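You operate a simulated robot arm through the tools that you are given. There is no shell and no other tool.

Carry out the task below with a simulated robot arm. There is one attempt and no reset: what you move stays moved.

Task
Unpin the gate latch, draw it back, pin it open and lift the far half's bolt.
Fine: park the pin in the lug of the middle post meanwhile; the near half's bolt ends down and both props tight; leave the hinge pins.
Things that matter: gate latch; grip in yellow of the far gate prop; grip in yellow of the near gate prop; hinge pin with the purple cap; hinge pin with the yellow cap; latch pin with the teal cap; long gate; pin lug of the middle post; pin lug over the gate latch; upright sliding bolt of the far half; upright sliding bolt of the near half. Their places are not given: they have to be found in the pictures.

It is judged by the outcome, as a careful person would: the job done as asked, and still so three seconds after it is handed in. It fails if anything else is knocked over, pushed out of place, dropped, spilled or broken.

Robot
A 7-joint arm with a two-finger parallel gripper, fixed in place. Base frame: the origin is at the foot of the arm, x ahead of it, y to its left, z up. Units: mm, rad, N and s.
With the tool pointing down near the work surface it reaches from about 100 to 940 mm from the base axis. Its first joint turns from -2.897 to 2.897 rad. Payload 1.57 kg.
The TCP is the grasp point between the finger pads, 30 mm short of the fingertips. In the tool frame z runs along the fingers and y along their closing line. The gripper opens to 110 mm. The fingers are 24 mm wide and 12 mm thick; the gripper's body (48 by 112 mm) begins 78 mm behind the TCP.
Orientation is told as [roll, pitch, yaw] about the base's x, y, z axes, in that order, counted from this pose: with the fingers straight down and closing along the base's y, the tool's x points along the base's -x, its y along +y and its z along -z.

Tools
- The arm moves only by the tool apply_moves. Its argument "targets" is a list of rows, each an object (a shift or turn left out is 0, a gripper value left out holds the last) with "angular": the turn, a rotation vector about the tool's x, y, z in rad, a list of three; "translation": the shift along the tool's x, y, z in mm, a list of three; "hand": the closure, from 0 (fully open) to 1 (shut). In form: [{"angular": [rx, ry, rz], "translation": [tx, ty, tz], "hand": hand}, ...]. A call has 1 to 20 rows; each row shifts and turns the commanded pose from where the row before left it, along the tool's axes as they then stand. Each row takes 0.2 s and may step no farther than 50 mm and 0.15 rad from the row before; otherwise, or with a gripper value out of range, the whole call is refused. Where a pose cannot be reached the arm comes as near as it can. A force on the tool above 60 N (or 10 N above the force at the start of the call, whichever is more), or a blocked arm, ends the call early, and 0.2 s more pass. The fingers move at their own pace (about 108 mm/s each) and stop on an object; they squeeze with about 33 N. The grip force told is the motor's: it shows also when the fingers shut on nothing. Time passes only in rows, and 0.2 s behind the last, so rows that do not move let the fingers close. It gives the time, the measured TCP pose, the force on the tool (base axes), the opening and the grip force at its end, in the units of the frame above (readings bear some noise), with the torque about the TCP (base axes, N m) and any sound that the robot's microphone picked up.
- Cameras (640 x 400 px; columns grow to the right, rows downward): "scene" is fixed at [223.2, -516.2, 1591.1]; the picture's right is [0.33, -0.94, 0.00], its down [-0.61, -0.21, -0.76] and it looks along [0.72, 0.25, -0.65] (base axes); focal length 300 px, centre (320, 200). "wrist" rides on the gripper at [70, 16, -141] in the tool frame; the picture's right is [-0.23, 0.97, 0.00], its down [-0.85, -0.20, -0.48] and it looks along [-0.47, -0.11, 0.88] (tool axes); focal length 222 px, centre (320, 200).
- snapshot(camera): a new picture of that camera. No time passes.
- slide_trunk(by): slides the trunk up (or, below 0, down) by that many mm; the arm rides with it, the base frame stays. It gives what a move gives, with no picture.
- locate(camera, pixels): for up to 12 pixels [column, row] of the newest picture of that camera ("zoom" is the newest enlarged one), the place [x, y, z] in the base frame of the surface seen there, good to about 2 mm, but the place of the scene camera against the robot may be out by one fixed shift of up to 25 mm in any direction. No time passes.
- enlarge(camera, box): a new picture of the part [left, top, right, bottom] of that camera's present view, enlarged. No time passes.
- job_done(): hands the job in; it is judged then, once.

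Unless the task says otherwise, let go and move clear before handing in.

The tools are called after "Call:" as name(argument=value, ...) on one line, values as JSON. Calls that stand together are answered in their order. apply_moves: Moves the arm, as the interface text tells. Its arguments: {"type":"object","properties":{"targets":{"type":"array"}},"required":["targets"]} The other tools are called the same way: slide_trunk (by) slides the trunk up or down; snapshot (camera) takes a picture; locate (camera, pixels) gives the place of the surface under pixels of a picture; enlarge (camera, box) takes an enlarged picture of a part of a camera's view; job_done () hands the job in.

At the start:

```text
time_s: 0.0
tcp_pos: [513.9, -266.8, 1342.1]
tool_rot: [-0.002, 0.001, -0.001]
contact_force: [1.1, -0.2, -0.7]
wrist_torque: [0.0, 0.03, 0.01]
width: 109.6
finger_force: 0.0
trunk travel left (down, up): [-475.0, 135.0]
```

scene: 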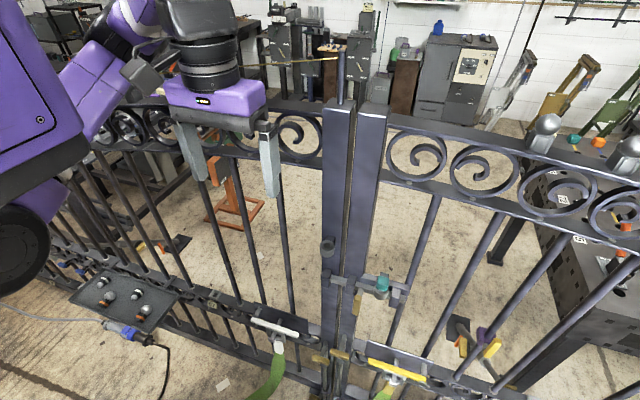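
wrist: 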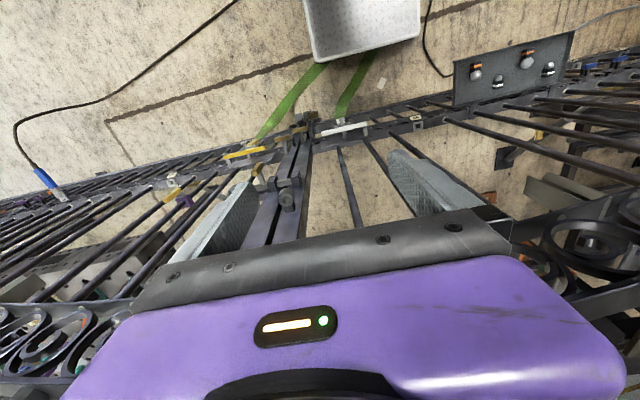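

The pictures show a double gate with meeting posts around scene pixel (345,200), a latch with a teal-capped pin near (382,285), and props with white and yellow grips below. I'll enlarge these regions to understand the mechanism.

Call:
enlarge(camera="scene", box=[300, 220, 440, 400])

Call:
enlarge(camera="scene", box=[200, 300, 520, 400])

Call:
enlarge(camera="wrist", box=[200, 80, 400, 250])

```text
2.22 times, centred on (370, 310) of scene
```

zoom: 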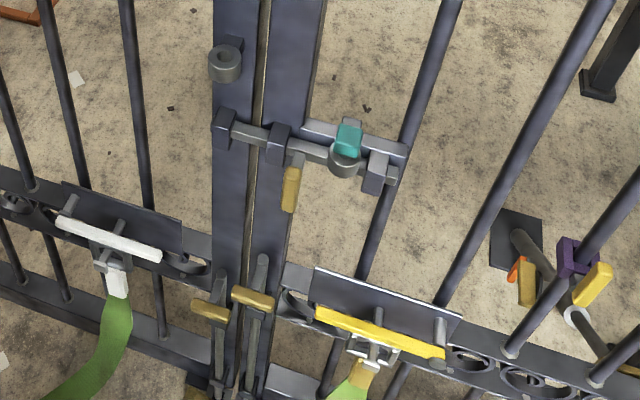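

```text
2.00 times, centred on (360, 350) of scene
```

zoom: 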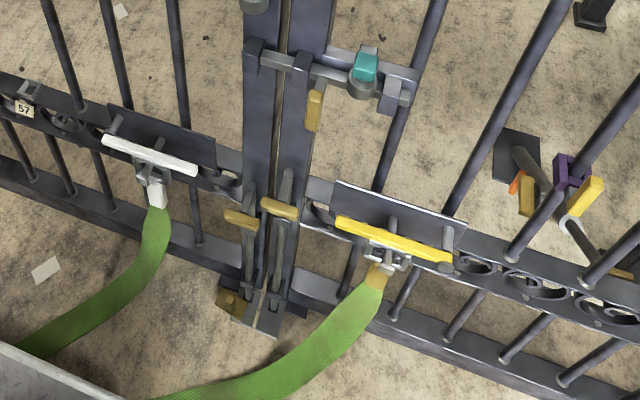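

```text
2.35 times, centred on (300, 165) of wrist
```

zoom: 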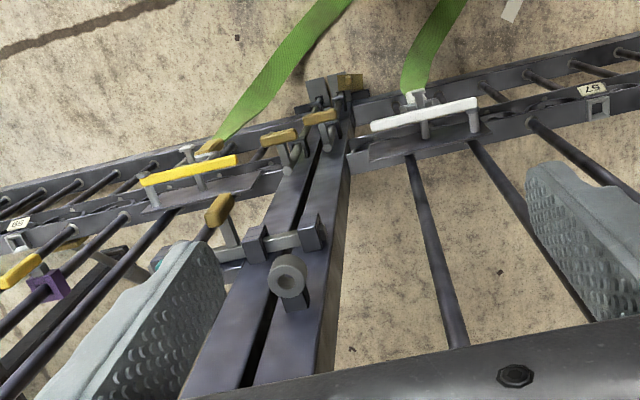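

The zoom shows the latch bar across both posts with a teal-capped pin in a lug, a parked-lug on the left post, and two upright bolts with yellow handles. I'll locate the main features now.

Call:
locate(camera="zoom", pixels=[[288, 283], [320, 240], [280, 140], [500, 55], [470, 130]])

Call:
enlarge(camera="scene", box=[310, 220, 430, 310])

Call:
enlarge(camera="scene", box=[430, 290, 640, 400])

Call:
enlarge(camera="scene", box=[0, 200, 220, 400])

Call:
enlarge(camera="scene", box=[500, 80, 640, 280])

```text
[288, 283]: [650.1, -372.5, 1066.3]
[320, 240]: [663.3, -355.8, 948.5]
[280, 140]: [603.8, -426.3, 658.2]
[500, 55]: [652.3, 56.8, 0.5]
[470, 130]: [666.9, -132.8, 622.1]
```

```text
4.44 times, centred on (370, 265) of scene
```

zoom: 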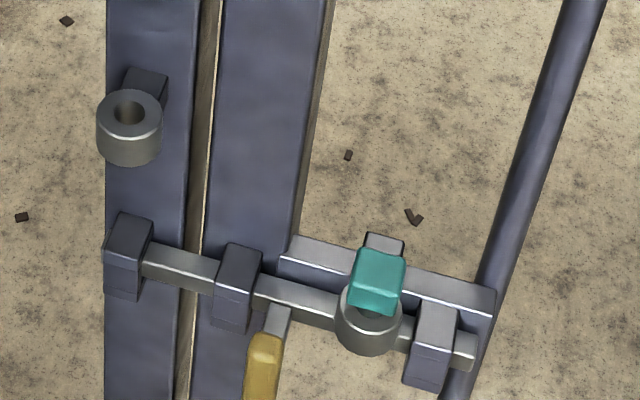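

```text
3.05 times, centred on (535, 345) of scene
```

zoom: 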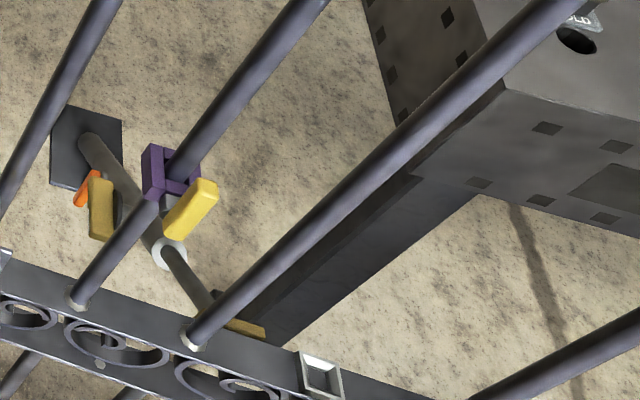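

```text
2.00 times, centred on (110, 300) of scene
```

zoom: 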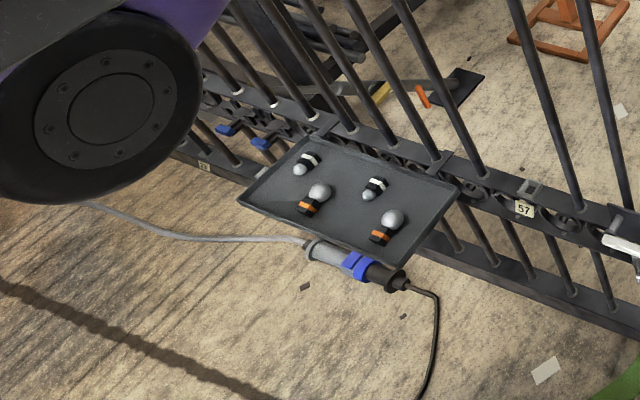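

```text
2.00 times, centred on (570, 180) of scene
```

zoom: 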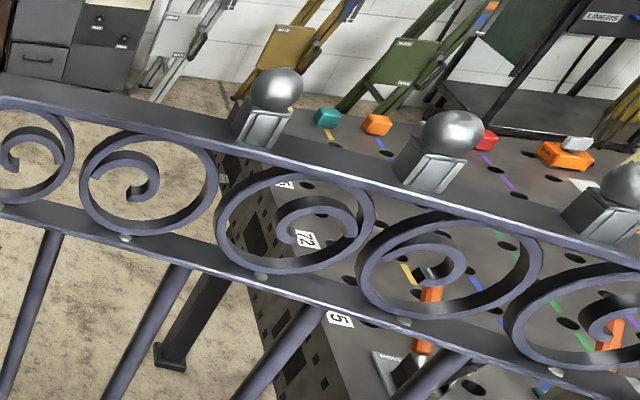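

The latch bar runs through keepers from scene (327,277) to (403,298) with the pin at (383,282). I'll locate all of these parts in base coordinates.

Call:
locate(camera="scene", pixels=[[383, 280], [383, 286], [327, 242], [327, 252], [327, 276], [351, 283], [357, 301], [381, 295], [395, 298], [403, 298], [338, 279], [366, 287]])

Call:
locate(camera="scene", pixels=[[270, 326], [278, 345], [385, 369], [418, 376], [341, 354], [320, 359], [316, 380], [486, 350], [461, 345], [495, 350], [180, 245], [60, 265]])

```text
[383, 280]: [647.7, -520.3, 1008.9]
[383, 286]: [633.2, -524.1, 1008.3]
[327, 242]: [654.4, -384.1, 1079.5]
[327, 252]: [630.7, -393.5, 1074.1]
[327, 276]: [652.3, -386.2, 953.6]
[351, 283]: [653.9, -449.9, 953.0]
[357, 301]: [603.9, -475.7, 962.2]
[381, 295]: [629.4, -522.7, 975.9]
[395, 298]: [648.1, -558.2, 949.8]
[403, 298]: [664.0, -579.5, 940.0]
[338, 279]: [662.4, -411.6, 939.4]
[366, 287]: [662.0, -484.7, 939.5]
```

```text
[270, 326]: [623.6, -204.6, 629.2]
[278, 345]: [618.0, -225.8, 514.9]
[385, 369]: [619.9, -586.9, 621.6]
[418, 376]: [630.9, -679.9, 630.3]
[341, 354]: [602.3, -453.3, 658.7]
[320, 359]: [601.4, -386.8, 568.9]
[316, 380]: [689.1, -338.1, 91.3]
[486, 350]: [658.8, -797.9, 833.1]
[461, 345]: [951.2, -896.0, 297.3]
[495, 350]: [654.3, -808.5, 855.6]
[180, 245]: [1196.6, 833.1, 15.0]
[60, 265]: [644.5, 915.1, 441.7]
```

Latch bar lies at about x=662, z=940 along y; bolts' handles are at z≈659 (far) and z≈569 (near). I'll enlarge the bolts and the green/yellow/white pieces for detail.

Call:
enlarge(camera="scene", box=[290, 330, 370, 400])

Call:
enlarge(camera="scene", box=[360, 340, 450, 400])

Call:
enlarge(camera="scene", box=[240, 305, 320, 365])

Call:
enlarge(camera="wrist", box=[240, 80, 340, 150])

Call:
enlarge(camera="wrist", box=[0, 120, 240, 300])

Call:
enlarge(camera="wrist", box=[420, 10, 640, 200])

```text
5.71 times, centred on (330, 365) of scene
```

zoom: 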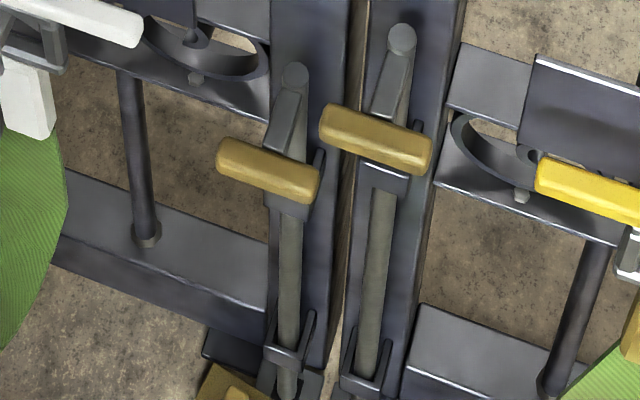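

```text
6.67 times, centred on (405, 370) of scene
```

zoom: 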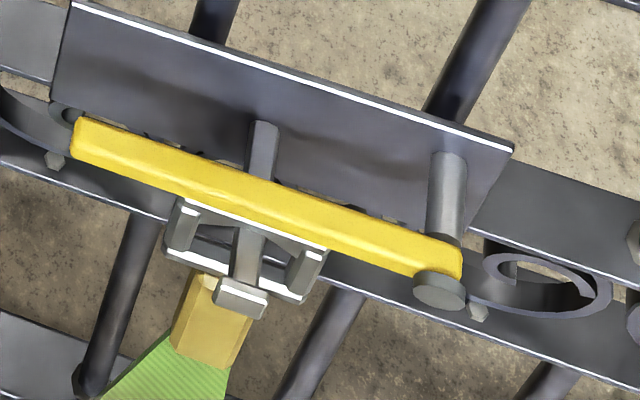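

```text
6.67 times, centred on (280, 335) of scene
```

zoom: 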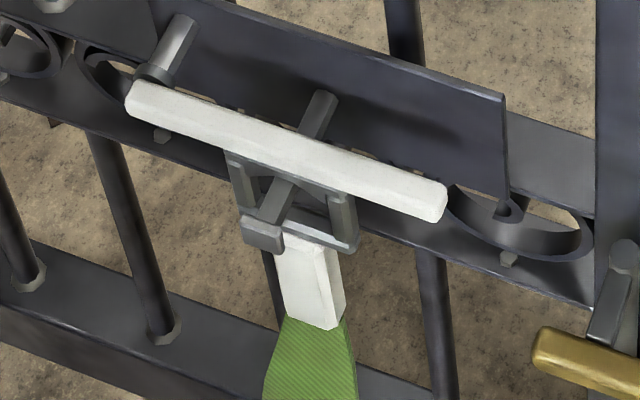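

```text
5.71 times, centred on (290, 115) of wrist
```

zoom: 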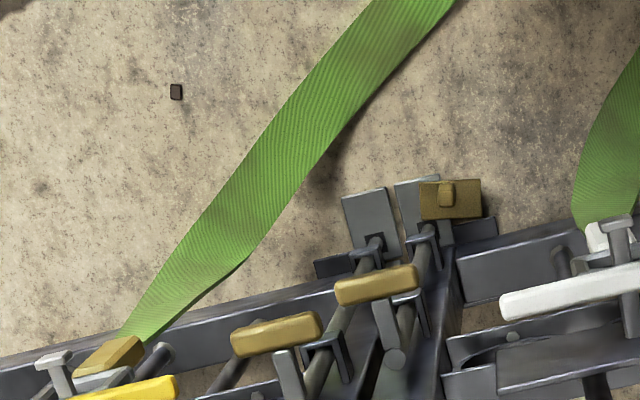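

```text
2.22 times, centred on (120, 210) of wrist
```

zoom: 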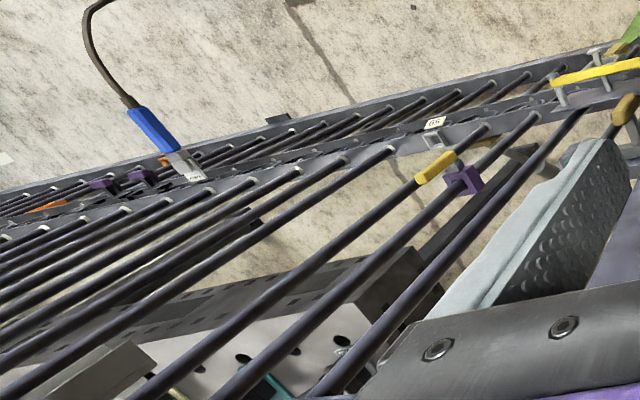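

```text
2.11 times, centred on (530, 105) of wrist
```

zoom: 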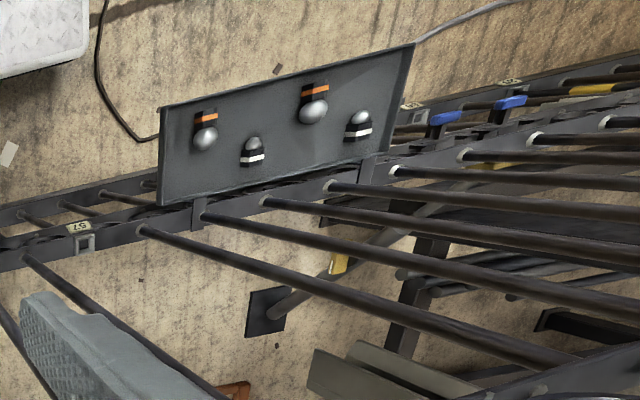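

The zooms show the two upright bolts side by side with brass-coloured grips and a floor block near the near-half bolt's foot. I'll locate their tops, handles and guides from both cameras.

Call:
snapshot(camera="wrist")

Call:
enlarge(camera="wrist", box=[250, 90, 350, 210])

Call:
locate(camera="wrist", pixels=[[287.4, 138], [300, 130], [303.5, 143], [312, 114], [308, 120], [300, 120], [157, 183], [248, 153], [343, 130], [270, 175], [290, 183], [287, 200]])

Call:
locate(camera="scene", pixels=[[325.5, 378], [343, 372], [326, 348], [344, 337], [317, 359], [339, 354], [340, 368], [325, 365], [323, 391], [337, 396], [330, 397], [345, 341]])

```text
taken
```

wrist: 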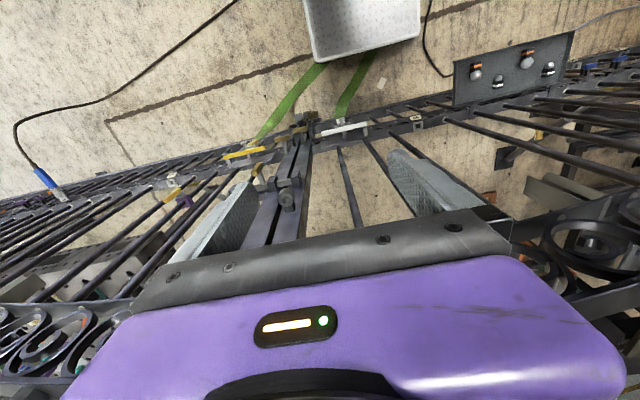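

```text
3.33 times, centred on (300, 150) of wrist
```

zoom: 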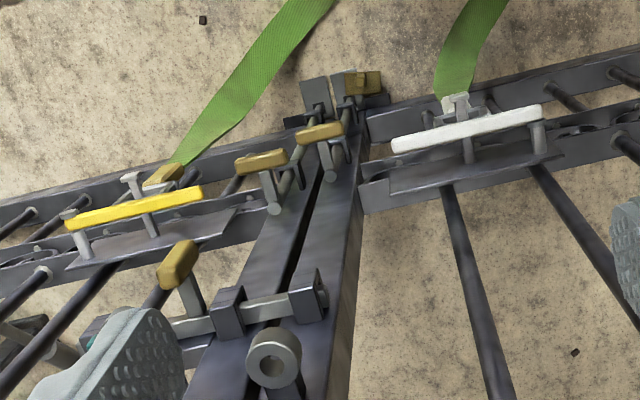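

```text
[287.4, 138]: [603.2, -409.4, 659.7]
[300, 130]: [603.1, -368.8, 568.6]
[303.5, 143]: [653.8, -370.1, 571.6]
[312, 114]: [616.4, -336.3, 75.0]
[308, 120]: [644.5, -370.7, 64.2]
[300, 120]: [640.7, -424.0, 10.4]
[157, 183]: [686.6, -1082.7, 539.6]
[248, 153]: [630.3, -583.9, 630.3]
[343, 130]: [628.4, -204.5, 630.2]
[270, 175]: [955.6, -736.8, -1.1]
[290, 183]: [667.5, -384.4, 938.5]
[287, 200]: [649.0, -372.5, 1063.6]
```

```text
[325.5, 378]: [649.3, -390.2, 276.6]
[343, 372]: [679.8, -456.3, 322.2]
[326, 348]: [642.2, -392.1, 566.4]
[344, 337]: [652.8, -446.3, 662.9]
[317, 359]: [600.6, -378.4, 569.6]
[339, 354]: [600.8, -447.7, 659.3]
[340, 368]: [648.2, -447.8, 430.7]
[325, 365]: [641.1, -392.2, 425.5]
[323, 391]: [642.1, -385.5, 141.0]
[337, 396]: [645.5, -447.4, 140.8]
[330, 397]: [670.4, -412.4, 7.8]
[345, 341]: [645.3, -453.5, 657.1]
```

Both cameras agree the far bolt's grip is at z≈659 and the near bolt's at z≈569, so I need a closer look at what state they are in. I'll lower the trunk with the gripper staying at x≈514, well in front of the gate (parts start at x≈600).

Call:
slide_trunk(by=-200)

Call:
snapshot(camera="wrist")

Call:
snapshot(camera="scene")

```text
time_s: 1.6
tcp_pos: [496.0, -269.2, 1221.5]
tool_rot: [0.012, -0.165, 0.001]
contact_force: [1.0, 0.7, 1.2]
wrist_torque: [0.06, 0.1, 0.0]
width: 109.9
finger_force: 0.0
trunk travel left (down, up): [-324.0, 286.0]
stopped: the arm was blocked; the commanded pose is now the measured one
```

```text
taken
```

wrist: 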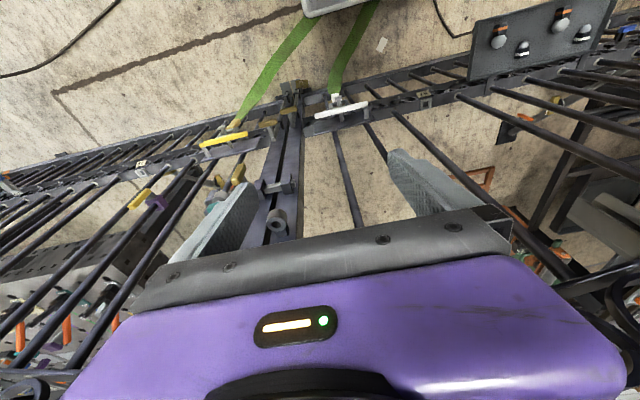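

```text
taken
```

scene: 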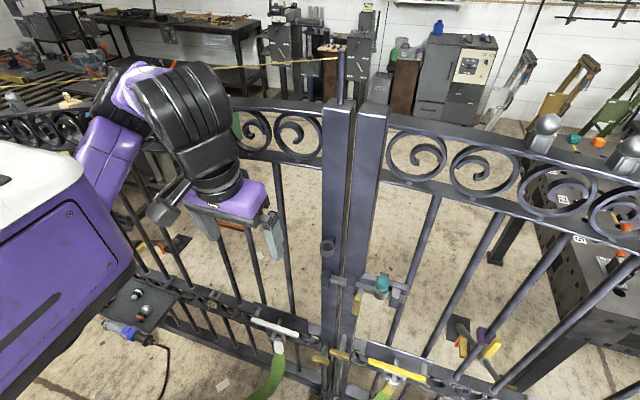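

The trunk stopped early as blocked, with the arm's black wrist near the gate's top rail around scene (190,130). I'll measure the rail and the arm there before moving further.

Call:
locate(camera="scene", pixels=[[270, 103], [240, 100], [300, 108], [60, 105], [190, 100], [235, 120], [170, 200], [190, 70], [338, 108], [375, 112], [140, 75], [250, 150]])

Call:
enlarge(camera="scene", box=[60, 40, 320, 270])

```text
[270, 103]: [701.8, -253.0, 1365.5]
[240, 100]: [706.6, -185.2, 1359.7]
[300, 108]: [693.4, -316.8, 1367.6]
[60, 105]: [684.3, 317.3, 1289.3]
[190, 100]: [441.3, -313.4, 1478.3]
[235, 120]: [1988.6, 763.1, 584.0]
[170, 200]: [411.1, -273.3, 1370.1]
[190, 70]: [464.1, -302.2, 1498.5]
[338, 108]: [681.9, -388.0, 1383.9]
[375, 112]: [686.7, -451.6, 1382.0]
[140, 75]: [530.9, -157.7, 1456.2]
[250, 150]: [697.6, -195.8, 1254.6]
```

```text
1.74 times, centred on (190, 155) of scene
```

zoom: 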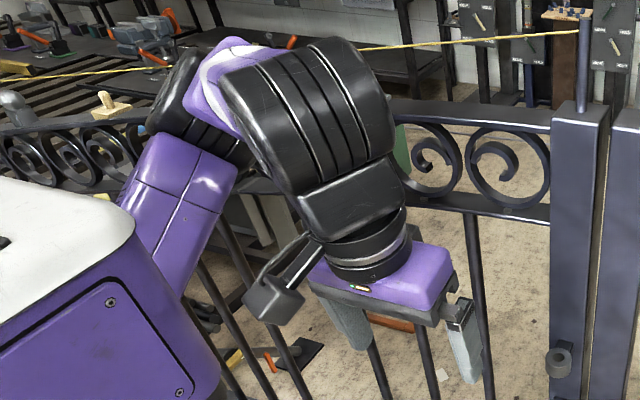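

The arm's elbow appears around scene (110,100), possibly leaning on the gate's top rail. I'll locate elbow and forearm points to see the clearance.

Call:
locate(camera="scene", pixels=[[97, 98], [105, 110], [120, 120], [110, 90], [130, 75], [150, 90], [90, 140], [110, 160], [60, 140], [85, 112], [200, 150], [40, 160]])

Call:
enlarge(camera="scene", box=[60, 50, 160, 150])

```text
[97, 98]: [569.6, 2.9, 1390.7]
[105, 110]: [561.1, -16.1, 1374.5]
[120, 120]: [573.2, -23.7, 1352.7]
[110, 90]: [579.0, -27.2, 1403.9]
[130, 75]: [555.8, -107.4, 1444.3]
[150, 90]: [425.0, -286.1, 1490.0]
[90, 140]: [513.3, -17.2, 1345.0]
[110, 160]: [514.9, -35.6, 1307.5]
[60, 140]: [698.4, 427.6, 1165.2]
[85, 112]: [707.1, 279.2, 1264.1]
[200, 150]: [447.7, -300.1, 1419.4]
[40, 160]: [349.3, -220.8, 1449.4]
```

```text
4.00 times, centred on (110, 100) of scene
```

zoom: 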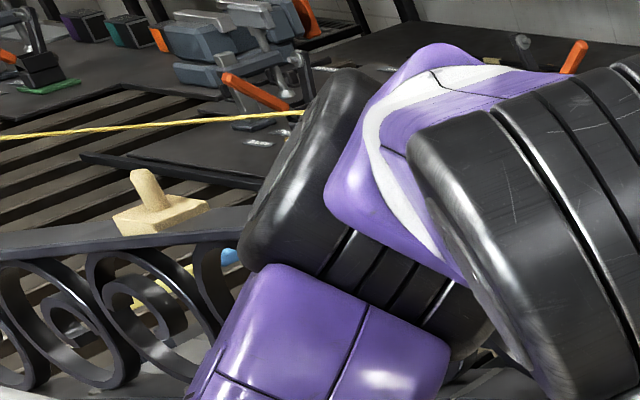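

The elbow at about (570–640, -20, 1390) is hung up on the gate's top rail (z≈1365, x≈700). I'll raise the trunk to relieve it and then re-plan the approach so the elbow stays clear.

Call:
slide_trunk(by=80)

Call:
snapshot(camera="scene")

Call:
enlarge(camera="scene", box=[0, 0, 320, 400])

Call:
locate(camera="scene", pixels=[[20, 60], [40, 160], [10, 230], [25, 300], [60, 30], [90, 70], [110, 50], [150, 60], [180, 20], [200, 50], [70, 110], [60, 200]])

```text
time_s: 2.7
tcp_pos: [505.1, -270.1, 1295.2]
tool_rot: [0.014, -0.136, -0.011]
contact_force: [0.2, -0.4, 0.2]
wrist_torque: [0.0, 0.01, 0.0]
width: 110.0
finger_force: 0.0
trunk travel left (down, up): [-404.0, 206.0]
```

```text
taken
```

scene: 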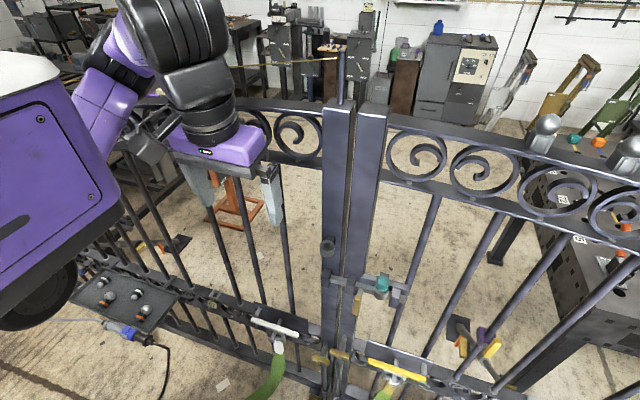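

```text
1.00 times, centred on (160, 200) of scene (not enlarged: the box is as wide or as high as the picture)
```

zoom: 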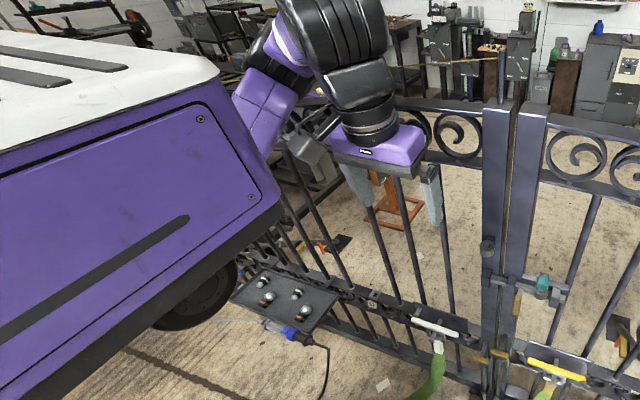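

```text
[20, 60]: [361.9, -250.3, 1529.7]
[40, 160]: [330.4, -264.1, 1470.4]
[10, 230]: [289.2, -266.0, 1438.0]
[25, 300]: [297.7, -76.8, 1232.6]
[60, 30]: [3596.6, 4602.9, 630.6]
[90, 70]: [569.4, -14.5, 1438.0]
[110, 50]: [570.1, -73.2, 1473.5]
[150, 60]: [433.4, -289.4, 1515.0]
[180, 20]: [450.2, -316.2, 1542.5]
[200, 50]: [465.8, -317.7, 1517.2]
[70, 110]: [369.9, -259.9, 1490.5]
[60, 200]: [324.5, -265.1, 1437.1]
```

Trunk is up again and nothing appears displaced. I'll sample more points on the robot's body and arm so I know how the elbow lies before I tilt the tool.

Call:
locate(camera="scene", pixels=[[60, 285], [40, 320], [15, 325], [70, 270], [100, 110], [85, 95], [120, 110], [115, 180], [110, 220], [95, 150], [140, 60], [100, 60]])

Call:
locate(camera="scene", pixels=[[5, 95], [50, 70], [5, 310], [30, 250], [80, 230], [5, 150], [145, 140], [210, 120], [215, 90], [215, 150], [255, 150], [180, 150]])

```text
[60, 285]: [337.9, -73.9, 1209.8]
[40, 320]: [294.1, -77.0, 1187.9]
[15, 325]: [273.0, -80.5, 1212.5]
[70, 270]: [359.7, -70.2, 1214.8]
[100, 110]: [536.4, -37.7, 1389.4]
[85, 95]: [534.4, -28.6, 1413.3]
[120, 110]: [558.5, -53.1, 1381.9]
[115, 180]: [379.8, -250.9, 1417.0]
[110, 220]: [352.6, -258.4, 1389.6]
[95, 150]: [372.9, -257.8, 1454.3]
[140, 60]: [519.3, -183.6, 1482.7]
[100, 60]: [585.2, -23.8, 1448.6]
```

```text
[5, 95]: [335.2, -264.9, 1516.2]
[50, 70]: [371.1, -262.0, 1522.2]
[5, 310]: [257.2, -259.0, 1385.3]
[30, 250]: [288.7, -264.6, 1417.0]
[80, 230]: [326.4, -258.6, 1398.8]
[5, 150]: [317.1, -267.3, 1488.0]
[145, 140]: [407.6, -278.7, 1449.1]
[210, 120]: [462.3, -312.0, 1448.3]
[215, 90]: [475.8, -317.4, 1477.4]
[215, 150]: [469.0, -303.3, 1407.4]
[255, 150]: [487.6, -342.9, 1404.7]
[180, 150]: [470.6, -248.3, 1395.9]
```

The robot body's box side is at y≈-262 with its front at x≈380, the shoulder is near (300,0,1250), and the elbow is near (570,-20,1440). I'll swing the hand toward -y and pitch the fingers forward in small steps, then check the elbow.

Call:
apply_moves(targets=[{"translation": [0, -40, 0], "angular": [0, -0.1, 0]}, {"translation": [0, -40, 0], "angular": [0, -0.1, 0]}, {"translation": [0, -40, 0], "angular": [0, -0.1, 0]}, {"translation": [0, -40, 0], "angular": [0, -0.1, 0]}])

Call:
snapshot(camera="scene")

Call:
snapshot(camera="wrist")

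```text
time_s: 3.7
tcp_pos: [509.6, -430.1, 1283.1]
tool_rot: [0.024, -0.497, -0.013]
contact_force: [0.2, 0.7, -0.2]
wrist_torque: [-0.07, -0.01, -0.03]
width: 110.2
finger_force: 0.1
trunk travel left (down, up): [-404.0, 206.0]
```

```text
taken
```

scene: 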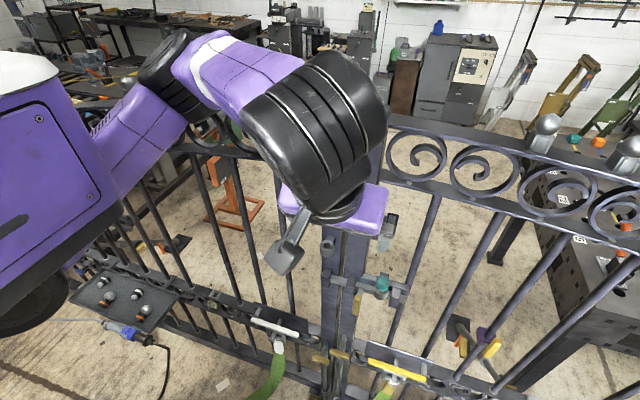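

```text
taken
```

wrist: 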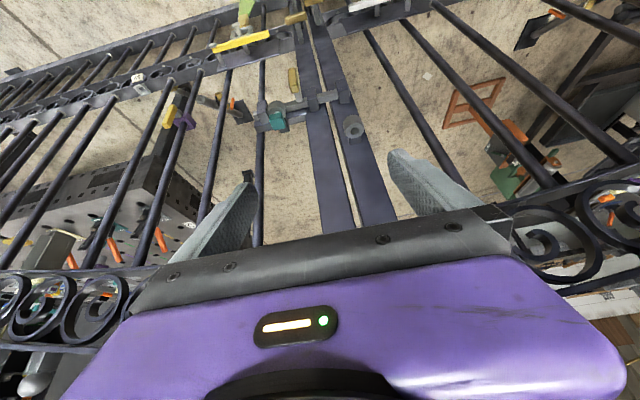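

The wrist view now shows the latch pin at wrist (275,120) and the middle-post lug at (352,127). I'll enlarge that and locate the elbow in the scene view.

Call:
enlarge(camera="wrist", box=[230, 50, 400, 160])

Call:
locate(camera="scene", pixels=[[160, 60], [180, 100], [190, 60], [230, 80], [150, 110], [330, 120], [280, 130], [370, 90], [340, 200], [285, 255], [200, 35], [100, 140]])

Call:
locate(camera="wrist", pixels=[[275, 118], [276, 126], [352, 120], [352, 132], [294, 80], [285, 107], [310, 101], [262, 120], [328, 97], [343, 95], [330, 180], [375, 180]])

```text
3.64 times, centred on (315, 105) of wrist
```

zoom: 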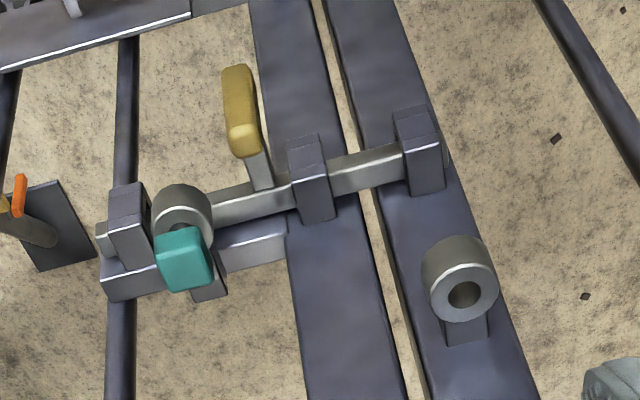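

```text
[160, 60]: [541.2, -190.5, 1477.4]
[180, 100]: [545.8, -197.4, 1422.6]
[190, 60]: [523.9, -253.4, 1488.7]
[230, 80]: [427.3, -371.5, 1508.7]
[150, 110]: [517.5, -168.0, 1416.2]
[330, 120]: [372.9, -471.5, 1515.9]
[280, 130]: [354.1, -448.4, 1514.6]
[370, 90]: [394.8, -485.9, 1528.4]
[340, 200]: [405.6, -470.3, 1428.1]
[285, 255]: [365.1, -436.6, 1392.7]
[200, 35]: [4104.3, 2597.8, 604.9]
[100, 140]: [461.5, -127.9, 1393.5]
```

```text
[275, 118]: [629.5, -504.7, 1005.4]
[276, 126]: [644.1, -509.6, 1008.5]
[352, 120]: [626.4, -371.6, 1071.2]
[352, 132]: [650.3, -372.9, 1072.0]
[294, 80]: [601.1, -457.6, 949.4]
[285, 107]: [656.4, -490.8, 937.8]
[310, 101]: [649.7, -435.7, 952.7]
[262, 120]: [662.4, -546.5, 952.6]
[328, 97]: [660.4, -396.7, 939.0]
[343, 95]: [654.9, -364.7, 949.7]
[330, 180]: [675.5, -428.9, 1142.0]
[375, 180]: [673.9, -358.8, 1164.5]
```

The wrist camera places the pin cap at about (642,-508,1008), the middle-post lug at (645,-373,1072) and the latch bar at x≈658, z≈938. The elbow is now back at x≈541, so I'll lower the trunk in steps.

Call:
slide_trunk(by=-100)

Call:
slide_trunk(by=-100)

Call:
snapshot(camera="wrist")

Call:
snapshot(camera="scene")

```text
time_s: 5.0
tcp_pos: [505.7, -432.6, 1179.0]
tool_rot: [0.034, -0.5, -0.026]
contact_force: [-0.1, 0.6, -0.4]
wrist_torque: [-0.02, 0.0, 0.0]
width: 110.0
finger_force: 0.0
trunk travel left (down, up): [-304.0, 306.0]
```

```text
time_s: 6.4
tcp_pos: [505.6, -433.2, 1078.6]
tool_rot: [0.035, -0.501, -0.023]
contact_force: [0.8, 0.3, 0.0]
wrist_torque: [0.0, 0.0, 0.02]
width: 110.4
finger_force: 0.0
trunk travel left (down, up): [-204.0, 406.0]
```

```text
taken
```

wrist: 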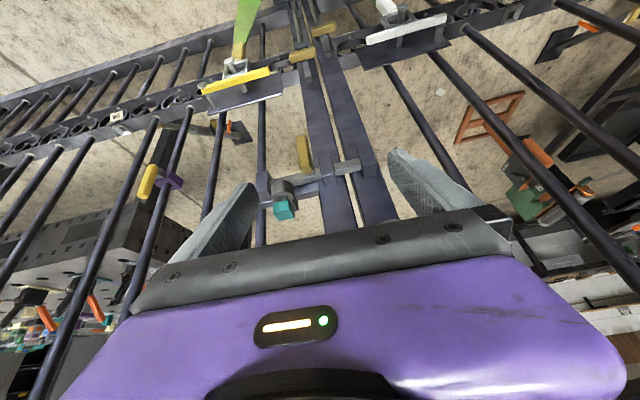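

```text
taken
```

scene: 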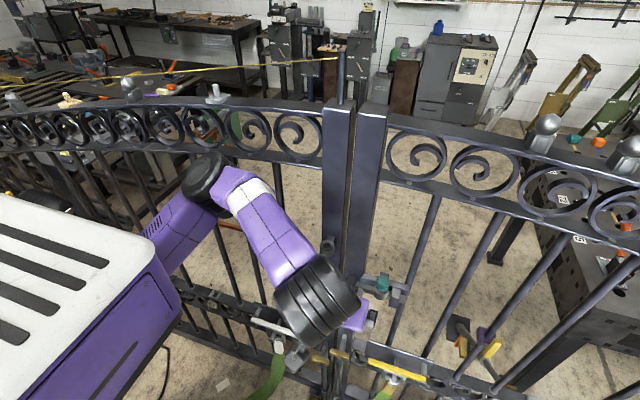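

Lowered cleanly with no contact; the latch and bolts are now nearer in the wrist view. I'll enlarge the latch, the bolts, and the gate's left part for the hinge pins and props.

Call:
enlarge(camera="wrist", box=[230, 120, 390, 230])

Call:
enlarge(camera="wrist", box=[190, 0, 370, 110])

Call:
enlarge(camera="scene", box=[0, 60, 260, 260])

Call:
enlarge(camera="wrist", box=[0, 80, 270, 250])

```text
3.64 times, centred on (310, 175) of wrist
```

zoom: 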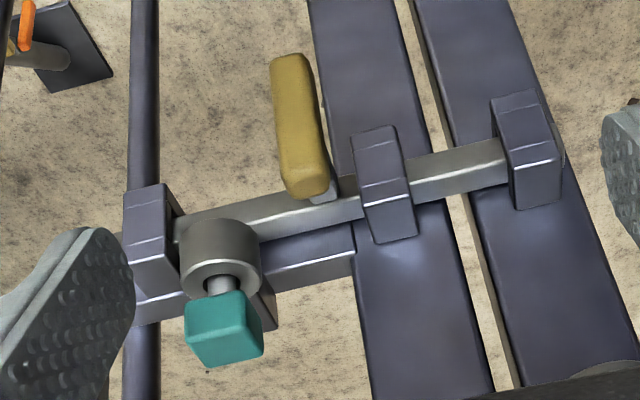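

```text
3.56 times, centred on (280, 55) of wrist
```

zoom: 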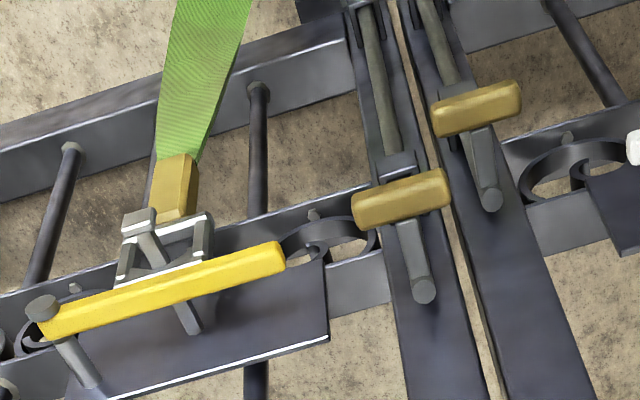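

```text
2.00 times, centred on (130, 160) of scene
```

zoom: 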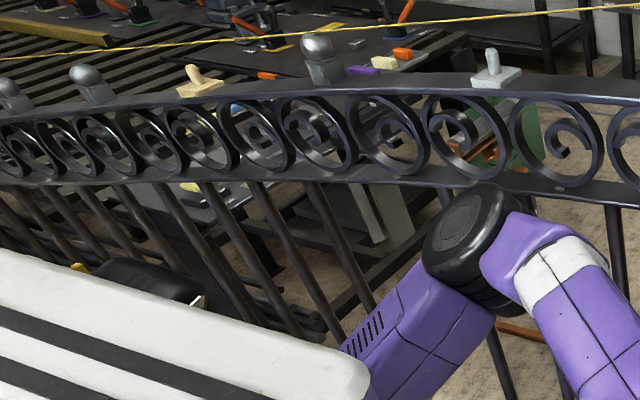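

```text
2.35 times, centred on (135, 165) of wrist
```

zoom: 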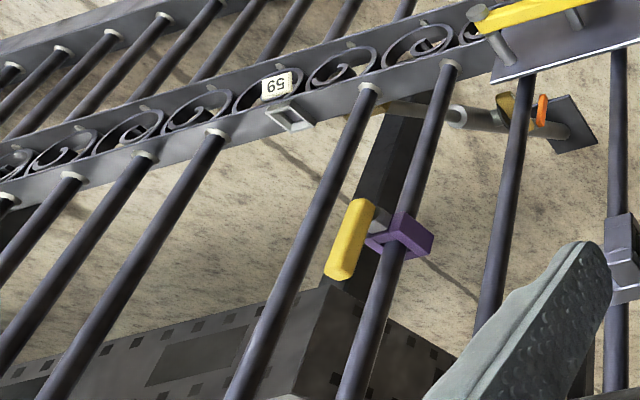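

The bolt zoom shows both bolts with gold grips, each grip's arm reaching back to a rod running in guides. I'll enlarge once more and locate the rod tops, guides and lower ends to tell which is up.

Call:
enlarge(camera="wrist", box=[270, 0, 350, 90])

Call:
enlarge(camera="scene", box=[300, 340, 360, 400])

```text
4.44 times, centred on (310, 45) of wrist
```

zoom: 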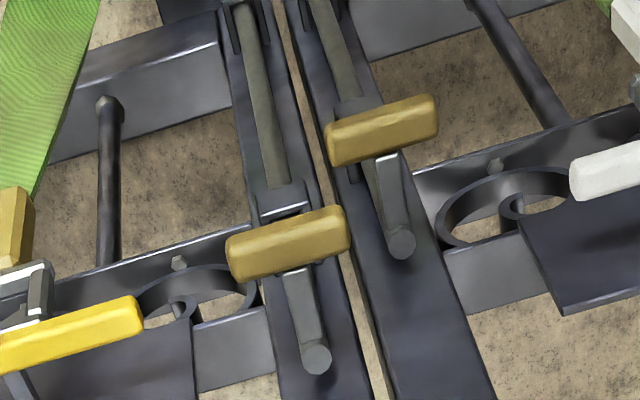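

```text
6.67 times, centred on (330, 370) of scene
```

zoom: 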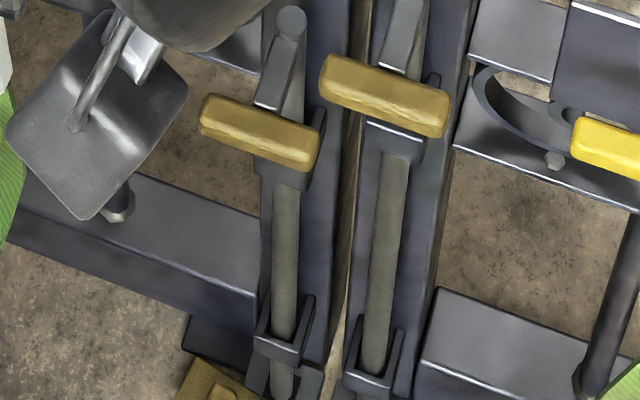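

I'll locate guides and rods precisely in these two views.

Call:
locate(camera="scene", pixels=[[324.5, 364.8], [340.9, 360.2], [324, 392], [337.5, 397.5], [324.3, 396.5], [322.5, 398], [341, 362.5], [324.5, 367], [340, 375], [324.5, 375], [316, 399], [345, 352]])

Call:
locate(camera="wrist", pixels=[[302, 43], [303, 48], [317, 22], [318, 25], [309, 80], [328, 54.5], [303, 55], [324, 30], [300, 30], [313, 8], [297, 10], [306, 66]])

```text
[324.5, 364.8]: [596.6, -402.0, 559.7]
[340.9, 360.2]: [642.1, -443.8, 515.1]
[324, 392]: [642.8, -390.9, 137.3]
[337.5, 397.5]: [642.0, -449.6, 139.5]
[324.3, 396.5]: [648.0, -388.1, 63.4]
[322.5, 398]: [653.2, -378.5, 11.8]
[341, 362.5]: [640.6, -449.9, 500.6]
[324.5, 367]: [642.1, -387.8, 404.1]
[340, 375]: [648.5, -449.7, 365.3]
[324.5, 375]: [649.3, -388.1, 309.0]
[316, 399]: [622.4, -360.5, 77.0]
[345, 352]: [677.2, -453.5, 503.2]
```

```text
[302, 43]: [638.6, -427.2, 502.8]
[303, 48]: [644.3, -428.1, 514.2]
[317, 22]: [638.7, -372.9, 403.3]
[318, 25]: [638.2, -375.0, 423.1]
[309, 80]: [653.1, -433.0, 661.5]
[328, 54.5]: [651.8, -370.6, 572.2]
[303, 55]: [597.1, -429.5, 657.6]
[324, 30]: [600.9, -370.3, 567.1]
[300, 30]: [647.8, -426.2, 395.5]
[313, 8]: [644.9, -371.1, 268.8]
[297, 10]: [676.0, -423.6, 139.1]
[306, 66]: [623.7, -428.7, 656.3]
```

Both bolts stand about 147 mm above their own staggered guides (far guide z≈515, near guide z≈425), so both appear to be down and the far one is simply longer. Now I'll measure pin cap, lugs and latch parts precisely in the wrist view.

Call:
locate(camera="wrist", pixels=[[284.5, 206], [285, 215], [279, 210], [290, 210], [281, 197], [282, 189], [305, 155], [300, 142], [306, 170], [265, 188], [326, 172], [348, 167]])

Call:
enlarge(camera="wrist", box=[250, 170, 320, 230])

```text
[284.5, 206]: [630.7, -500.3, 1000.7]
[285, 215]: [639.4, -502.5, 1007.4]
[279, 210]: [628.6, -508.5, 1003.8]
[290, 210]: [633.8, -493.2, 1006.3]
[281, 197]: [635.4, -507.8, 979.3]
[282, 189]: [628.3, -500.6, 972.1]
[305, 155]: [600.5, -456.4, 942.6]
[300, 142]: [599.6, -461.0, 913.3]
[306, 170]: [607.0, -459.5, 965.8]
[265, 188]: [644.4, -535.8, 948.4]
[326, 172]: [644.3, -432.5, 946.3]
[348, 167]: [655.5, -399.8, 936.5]
```

```text
6.67 times, centred on (285, 200) of wrist
```

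zoom: 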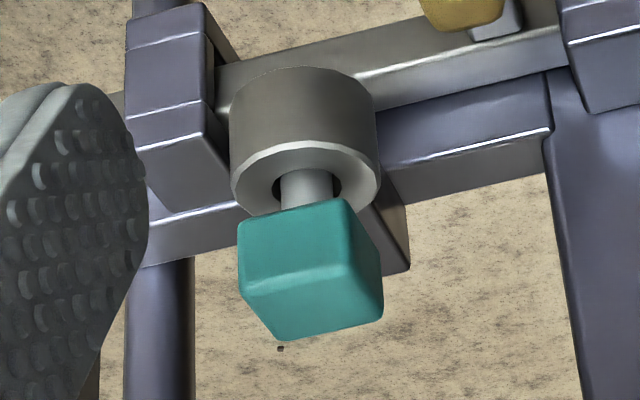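

The zoom shows the teal cap with exposed stem above the lug ring. I'll locate cap corners, stem, lug top and bottom in this zoom.

Call:
locate(camera="zoom", pixels=[[316, 303], [297, 250], [246, 246], [336, 206], [345, 262], [258, 288], [376, 312], [284, 336], [305, 190], [240, 190], [370, 185], [305, 150]])

Call:
locate(camera="zoom", pixels=[[300, 120], [300, 80], [235, 130], [370, 110], [150, 100], [175, 150], [170, 30], [450, 70], [450, 140], [460, 180], [390, 240], [590, 60]])

```text
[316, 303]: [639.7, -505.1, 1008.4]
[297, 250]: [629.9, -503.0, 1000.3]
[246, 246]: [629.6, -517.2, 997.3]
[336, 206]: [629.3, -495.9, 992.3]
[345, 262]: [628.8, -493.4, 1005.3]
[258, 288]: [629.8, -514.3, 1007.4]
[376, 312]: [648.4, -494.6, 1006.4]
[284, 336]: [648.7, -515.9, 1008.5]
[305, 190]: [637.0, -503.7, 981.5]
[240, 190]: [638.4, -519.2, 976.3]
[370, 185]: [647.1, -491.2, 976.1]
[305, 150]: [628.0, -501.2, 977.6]
```

```text
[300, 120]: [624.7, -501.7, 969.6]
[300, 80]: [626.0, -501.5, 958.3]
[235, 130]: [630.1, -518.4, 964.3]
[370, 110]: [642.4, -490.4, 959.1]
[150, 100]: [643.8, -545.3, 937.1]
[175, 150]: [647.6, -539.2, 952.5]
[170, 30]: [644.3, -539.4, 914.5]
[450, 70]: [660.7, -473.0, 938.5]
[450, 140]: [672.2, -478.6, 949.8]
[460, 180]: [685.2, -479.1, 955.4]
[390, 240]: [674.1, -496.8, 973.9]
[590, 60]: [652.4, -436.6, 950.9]
```

Cap spans x 629–651, y −517…−494, z 990–1008; the lug top is z≈977, so I'll grip the cap on its y-faces with the tool pitched to near-horizontal. First I'll pitch forward while moving toward a pre-grasp point, in two stages.

Call:
apply_moves(targets=[{"translation": [-6.7, -12, 12.8], "angular": [0, -0.14, 0], "hand": 0.45}, {"translation": [-4.8, -12, 13.6], "angular": [0, -0.14, 0]}, {"translation": [-2.9, -12, 14.1], "angular": [0, -0.14, 0]}])

Call:
snapshot(camera="scene")

```text
time_s: 7.2
tcp_pos: [556.5, -473.2, 1036.1]
tool_rot: [0.042, -0.919, -0.036]
contact_force: [-0.3, -0.3, -0.5]
wrist_torque: [-0.01, 0.05, 0.0]
width: 60.4
finger_force: 0.1
out of reach, approached as far as the arm can: row 1, 2, 3
trunk travel left (down, up): [-204.0, 406.0]
```

```text
taken
```

scene: 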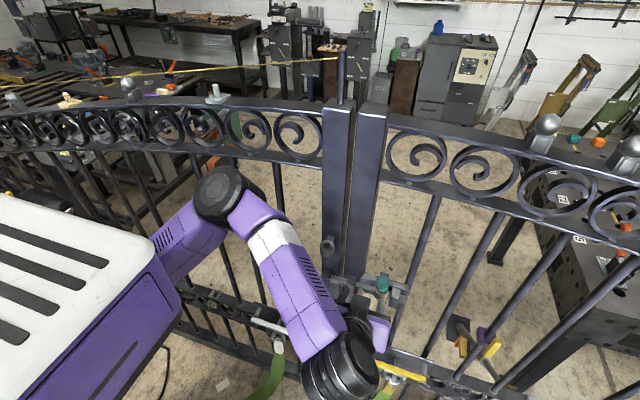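

The near-horizontal pose is out of comfortable reach, but the fingers at pitch about −0.5 reach well and would clear the lug if the cap is held near the fingertips. I'll return to pitch −0.5 at a pre-grasp point above and in front of the cap.

Call:
apply_moves(targets=[{"translation": [-19.2, -10.7, 3.8], "angular": [0, 0.14, 0]}, {"translation": [-19.6, -10.7, 1.1], "angular": [0, 0.14, 0]}, {"translation": [-19.5, -10.7, -1.7], "angular": [0, 0.14, 0]}, {"translation": [0, 0, 0]}])

Call:
snapshot(camera="scene")

Call:
snapshot(camera="wrist")

```text
time_s: 8.2
tcp_pos: [595.0, -509.1, 1093.5]
tool_rot: [0.015, -0.536, -0.015]
contact_force: [0.7, 0.1, 0.2]
wrist_torque: [-0.02, -0.01, -0.04]
width: 60.6
finger_force: 0.1
trunk travel left (down, up): [-204.0, 406.0]
```

```text
taken
```

scene: 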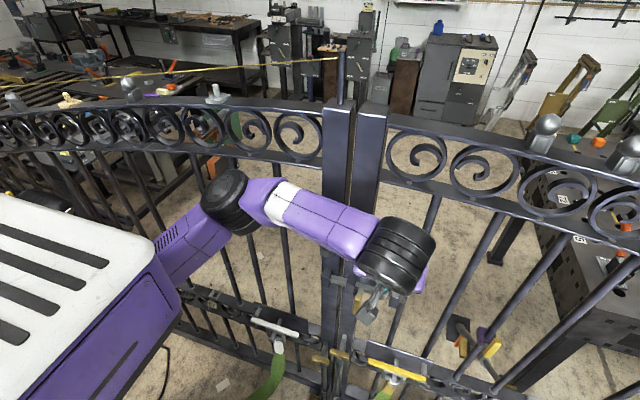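

```text
taken
```

wrist: 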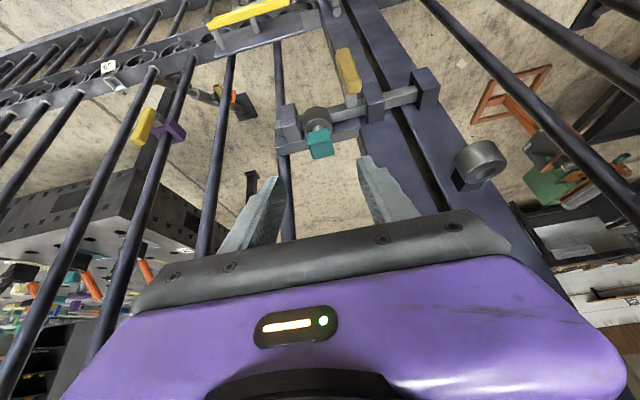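

TCP is at (595,-509,1093) with the fingers on either side of the cap line in wrist view (cap at (320,142)). I'll check wrist-to-gate clearance and re-measure the cap, the bar below it, and the middle-post lug at (480,160).

Call:
locate(camera="scene", pixels=[[430, 235], [425, 275], [400, 225], [380, 260], [345, 220], [230, 190]])

Call:
enlarge(camera="wrist", box=[270, 60, 450, 170])

Call:
locate(camera="wrist", pixels=[[321, 152], [318, 142], [316, 128], [310, 118], [478, 150], [490, 175], [475, 175], [482, 165], [350, 75], [372, 100], [424, 95], [405, 98]])

Call:
enlarge(camera="wrist", box=[440, 120, 540, 200])

```text
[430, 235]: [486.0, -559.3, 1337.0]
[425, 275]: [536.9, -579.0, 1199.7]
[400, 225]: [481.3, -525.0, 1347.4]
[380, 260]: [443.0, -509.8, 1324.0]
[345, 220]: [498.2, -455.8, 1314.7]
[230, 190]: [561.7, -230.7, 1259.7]
```

```text
3.56 times, centred on (360, 115) of wrist
```

zoom: 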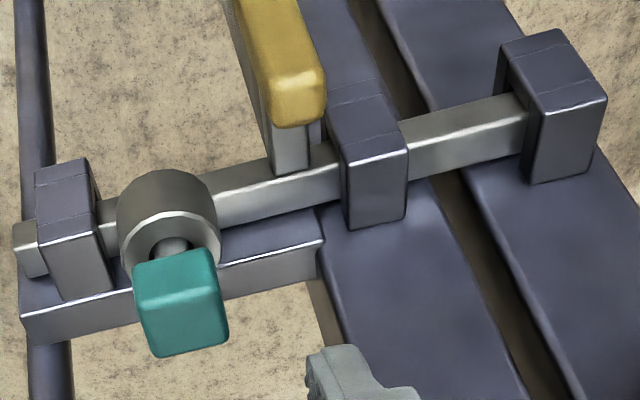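

```text
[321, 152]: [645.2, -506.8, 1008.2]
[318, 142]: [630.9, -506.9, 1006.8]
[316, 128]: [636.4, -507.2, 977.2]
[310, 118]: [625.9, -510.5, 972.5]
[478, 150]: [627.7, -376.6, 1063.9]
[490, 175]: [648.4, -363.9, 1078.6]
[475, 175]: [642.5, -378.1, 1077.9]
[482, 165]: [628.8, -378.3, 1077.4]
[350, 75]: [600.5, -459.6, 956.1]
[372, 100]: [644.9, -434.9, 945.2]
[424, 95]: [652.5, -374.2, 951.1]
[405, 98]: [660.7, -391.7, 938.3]
```

```text
5.00 times, centred on (490, 160) of wrist
```

zoom: 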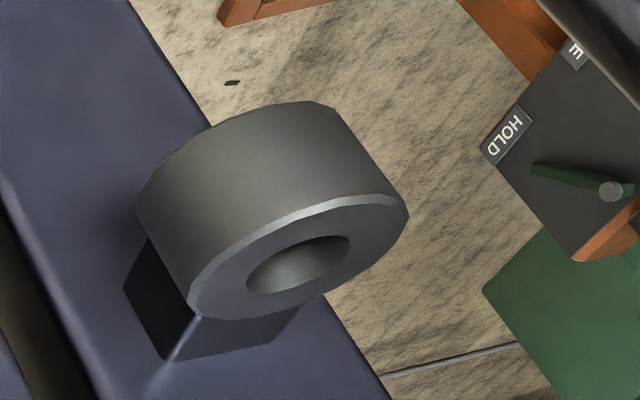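

I'll locate the middle-post lug's ring and hole in this zoom, to get the park position.

Call:
locate(camera="zoom", pixels=[[198, 302], [403, 212], [215, 260], [385, 205], [300, 212], [245, 240], [320, 295], [230, 305], [300, 130], [300, 190], [298, 265], [200, 150]])

Call:
enlarge(camera="wrist", box=[280, 90, 350, 170])

Call:
locate(camera="zoom", pixels=[[330, 240], [320, 310]])

```text
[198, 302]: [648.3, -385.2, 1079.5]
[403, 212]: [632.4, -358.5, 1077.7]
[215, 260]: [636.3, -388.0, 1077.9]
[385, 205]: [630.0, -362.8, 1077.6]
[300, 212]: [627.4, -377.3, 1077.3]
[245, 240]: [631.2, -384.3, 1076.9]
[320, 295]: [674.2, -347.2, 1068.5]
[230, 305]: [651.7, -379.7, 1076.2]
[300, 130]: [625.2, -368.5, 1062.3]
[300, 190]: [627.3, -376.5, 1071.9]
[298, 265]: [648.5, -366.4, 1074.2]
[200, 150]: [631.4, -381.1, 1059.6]
```

```text
5.00 times, centred on (315, 130) of wrist
```

zoom: 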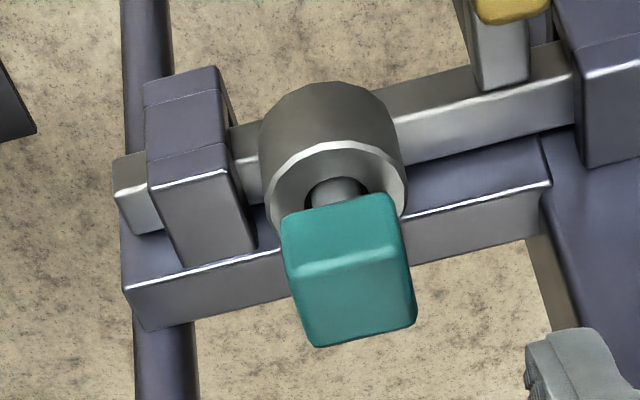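

```text
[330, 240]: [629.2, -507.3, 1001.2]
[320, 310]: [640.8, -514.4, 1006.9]
```

The latch lug is centred at about (642,-505.5,977) and the middle-post lug at (644,-371,1078); wrist and gate have ample clearance. I'll line up and descend along the finger axis most of the way to the cap, then check.

Call:
apply_moves(targets=[{"translation": [8, 3.8, 10], "angular": [0.007, 0, -0.013]}, {"translation": [0, 0, 15]}, {"translation": [0, 0, 15]}, {"translation": [0, 0, 10]}, {"translation": [0, 0, 0]}])

Call:
snapshot(camera="wrist")

Call:
snapshot(camera="scene")

```text
time_s: 9.4
tcp_pos: [613.6, -504.3, 1042.4]
tool_rot: [-0.001, -0.538, 0.0]
contact_force: [0.0, -0.1, -0.5]
wrist_torque: [0.01, -0.01, 0.0]
width: 60.6
finger_force: 0.1
trunk travel left (down, up): [-204.0, 406.0]
```

```text
taken
```

wrist: 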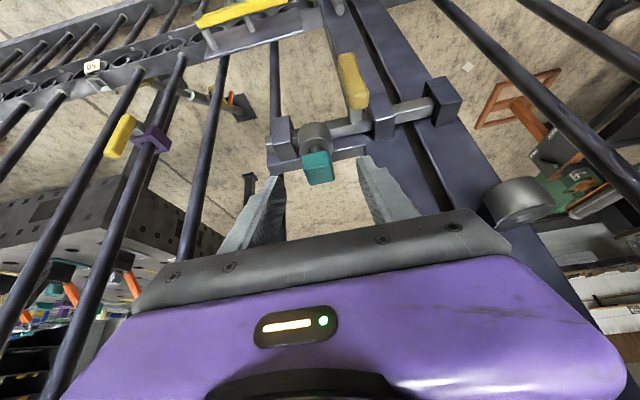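

```text
taken
```

scene: 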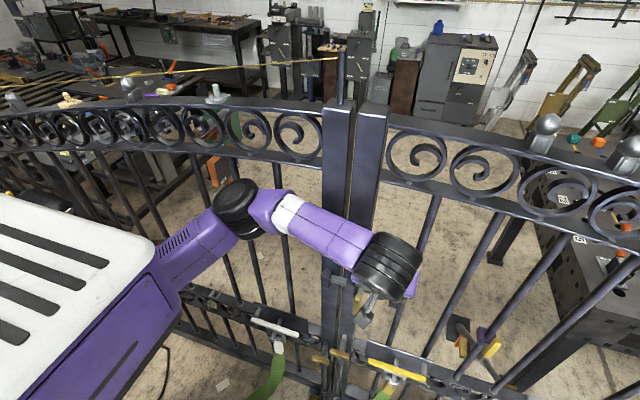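

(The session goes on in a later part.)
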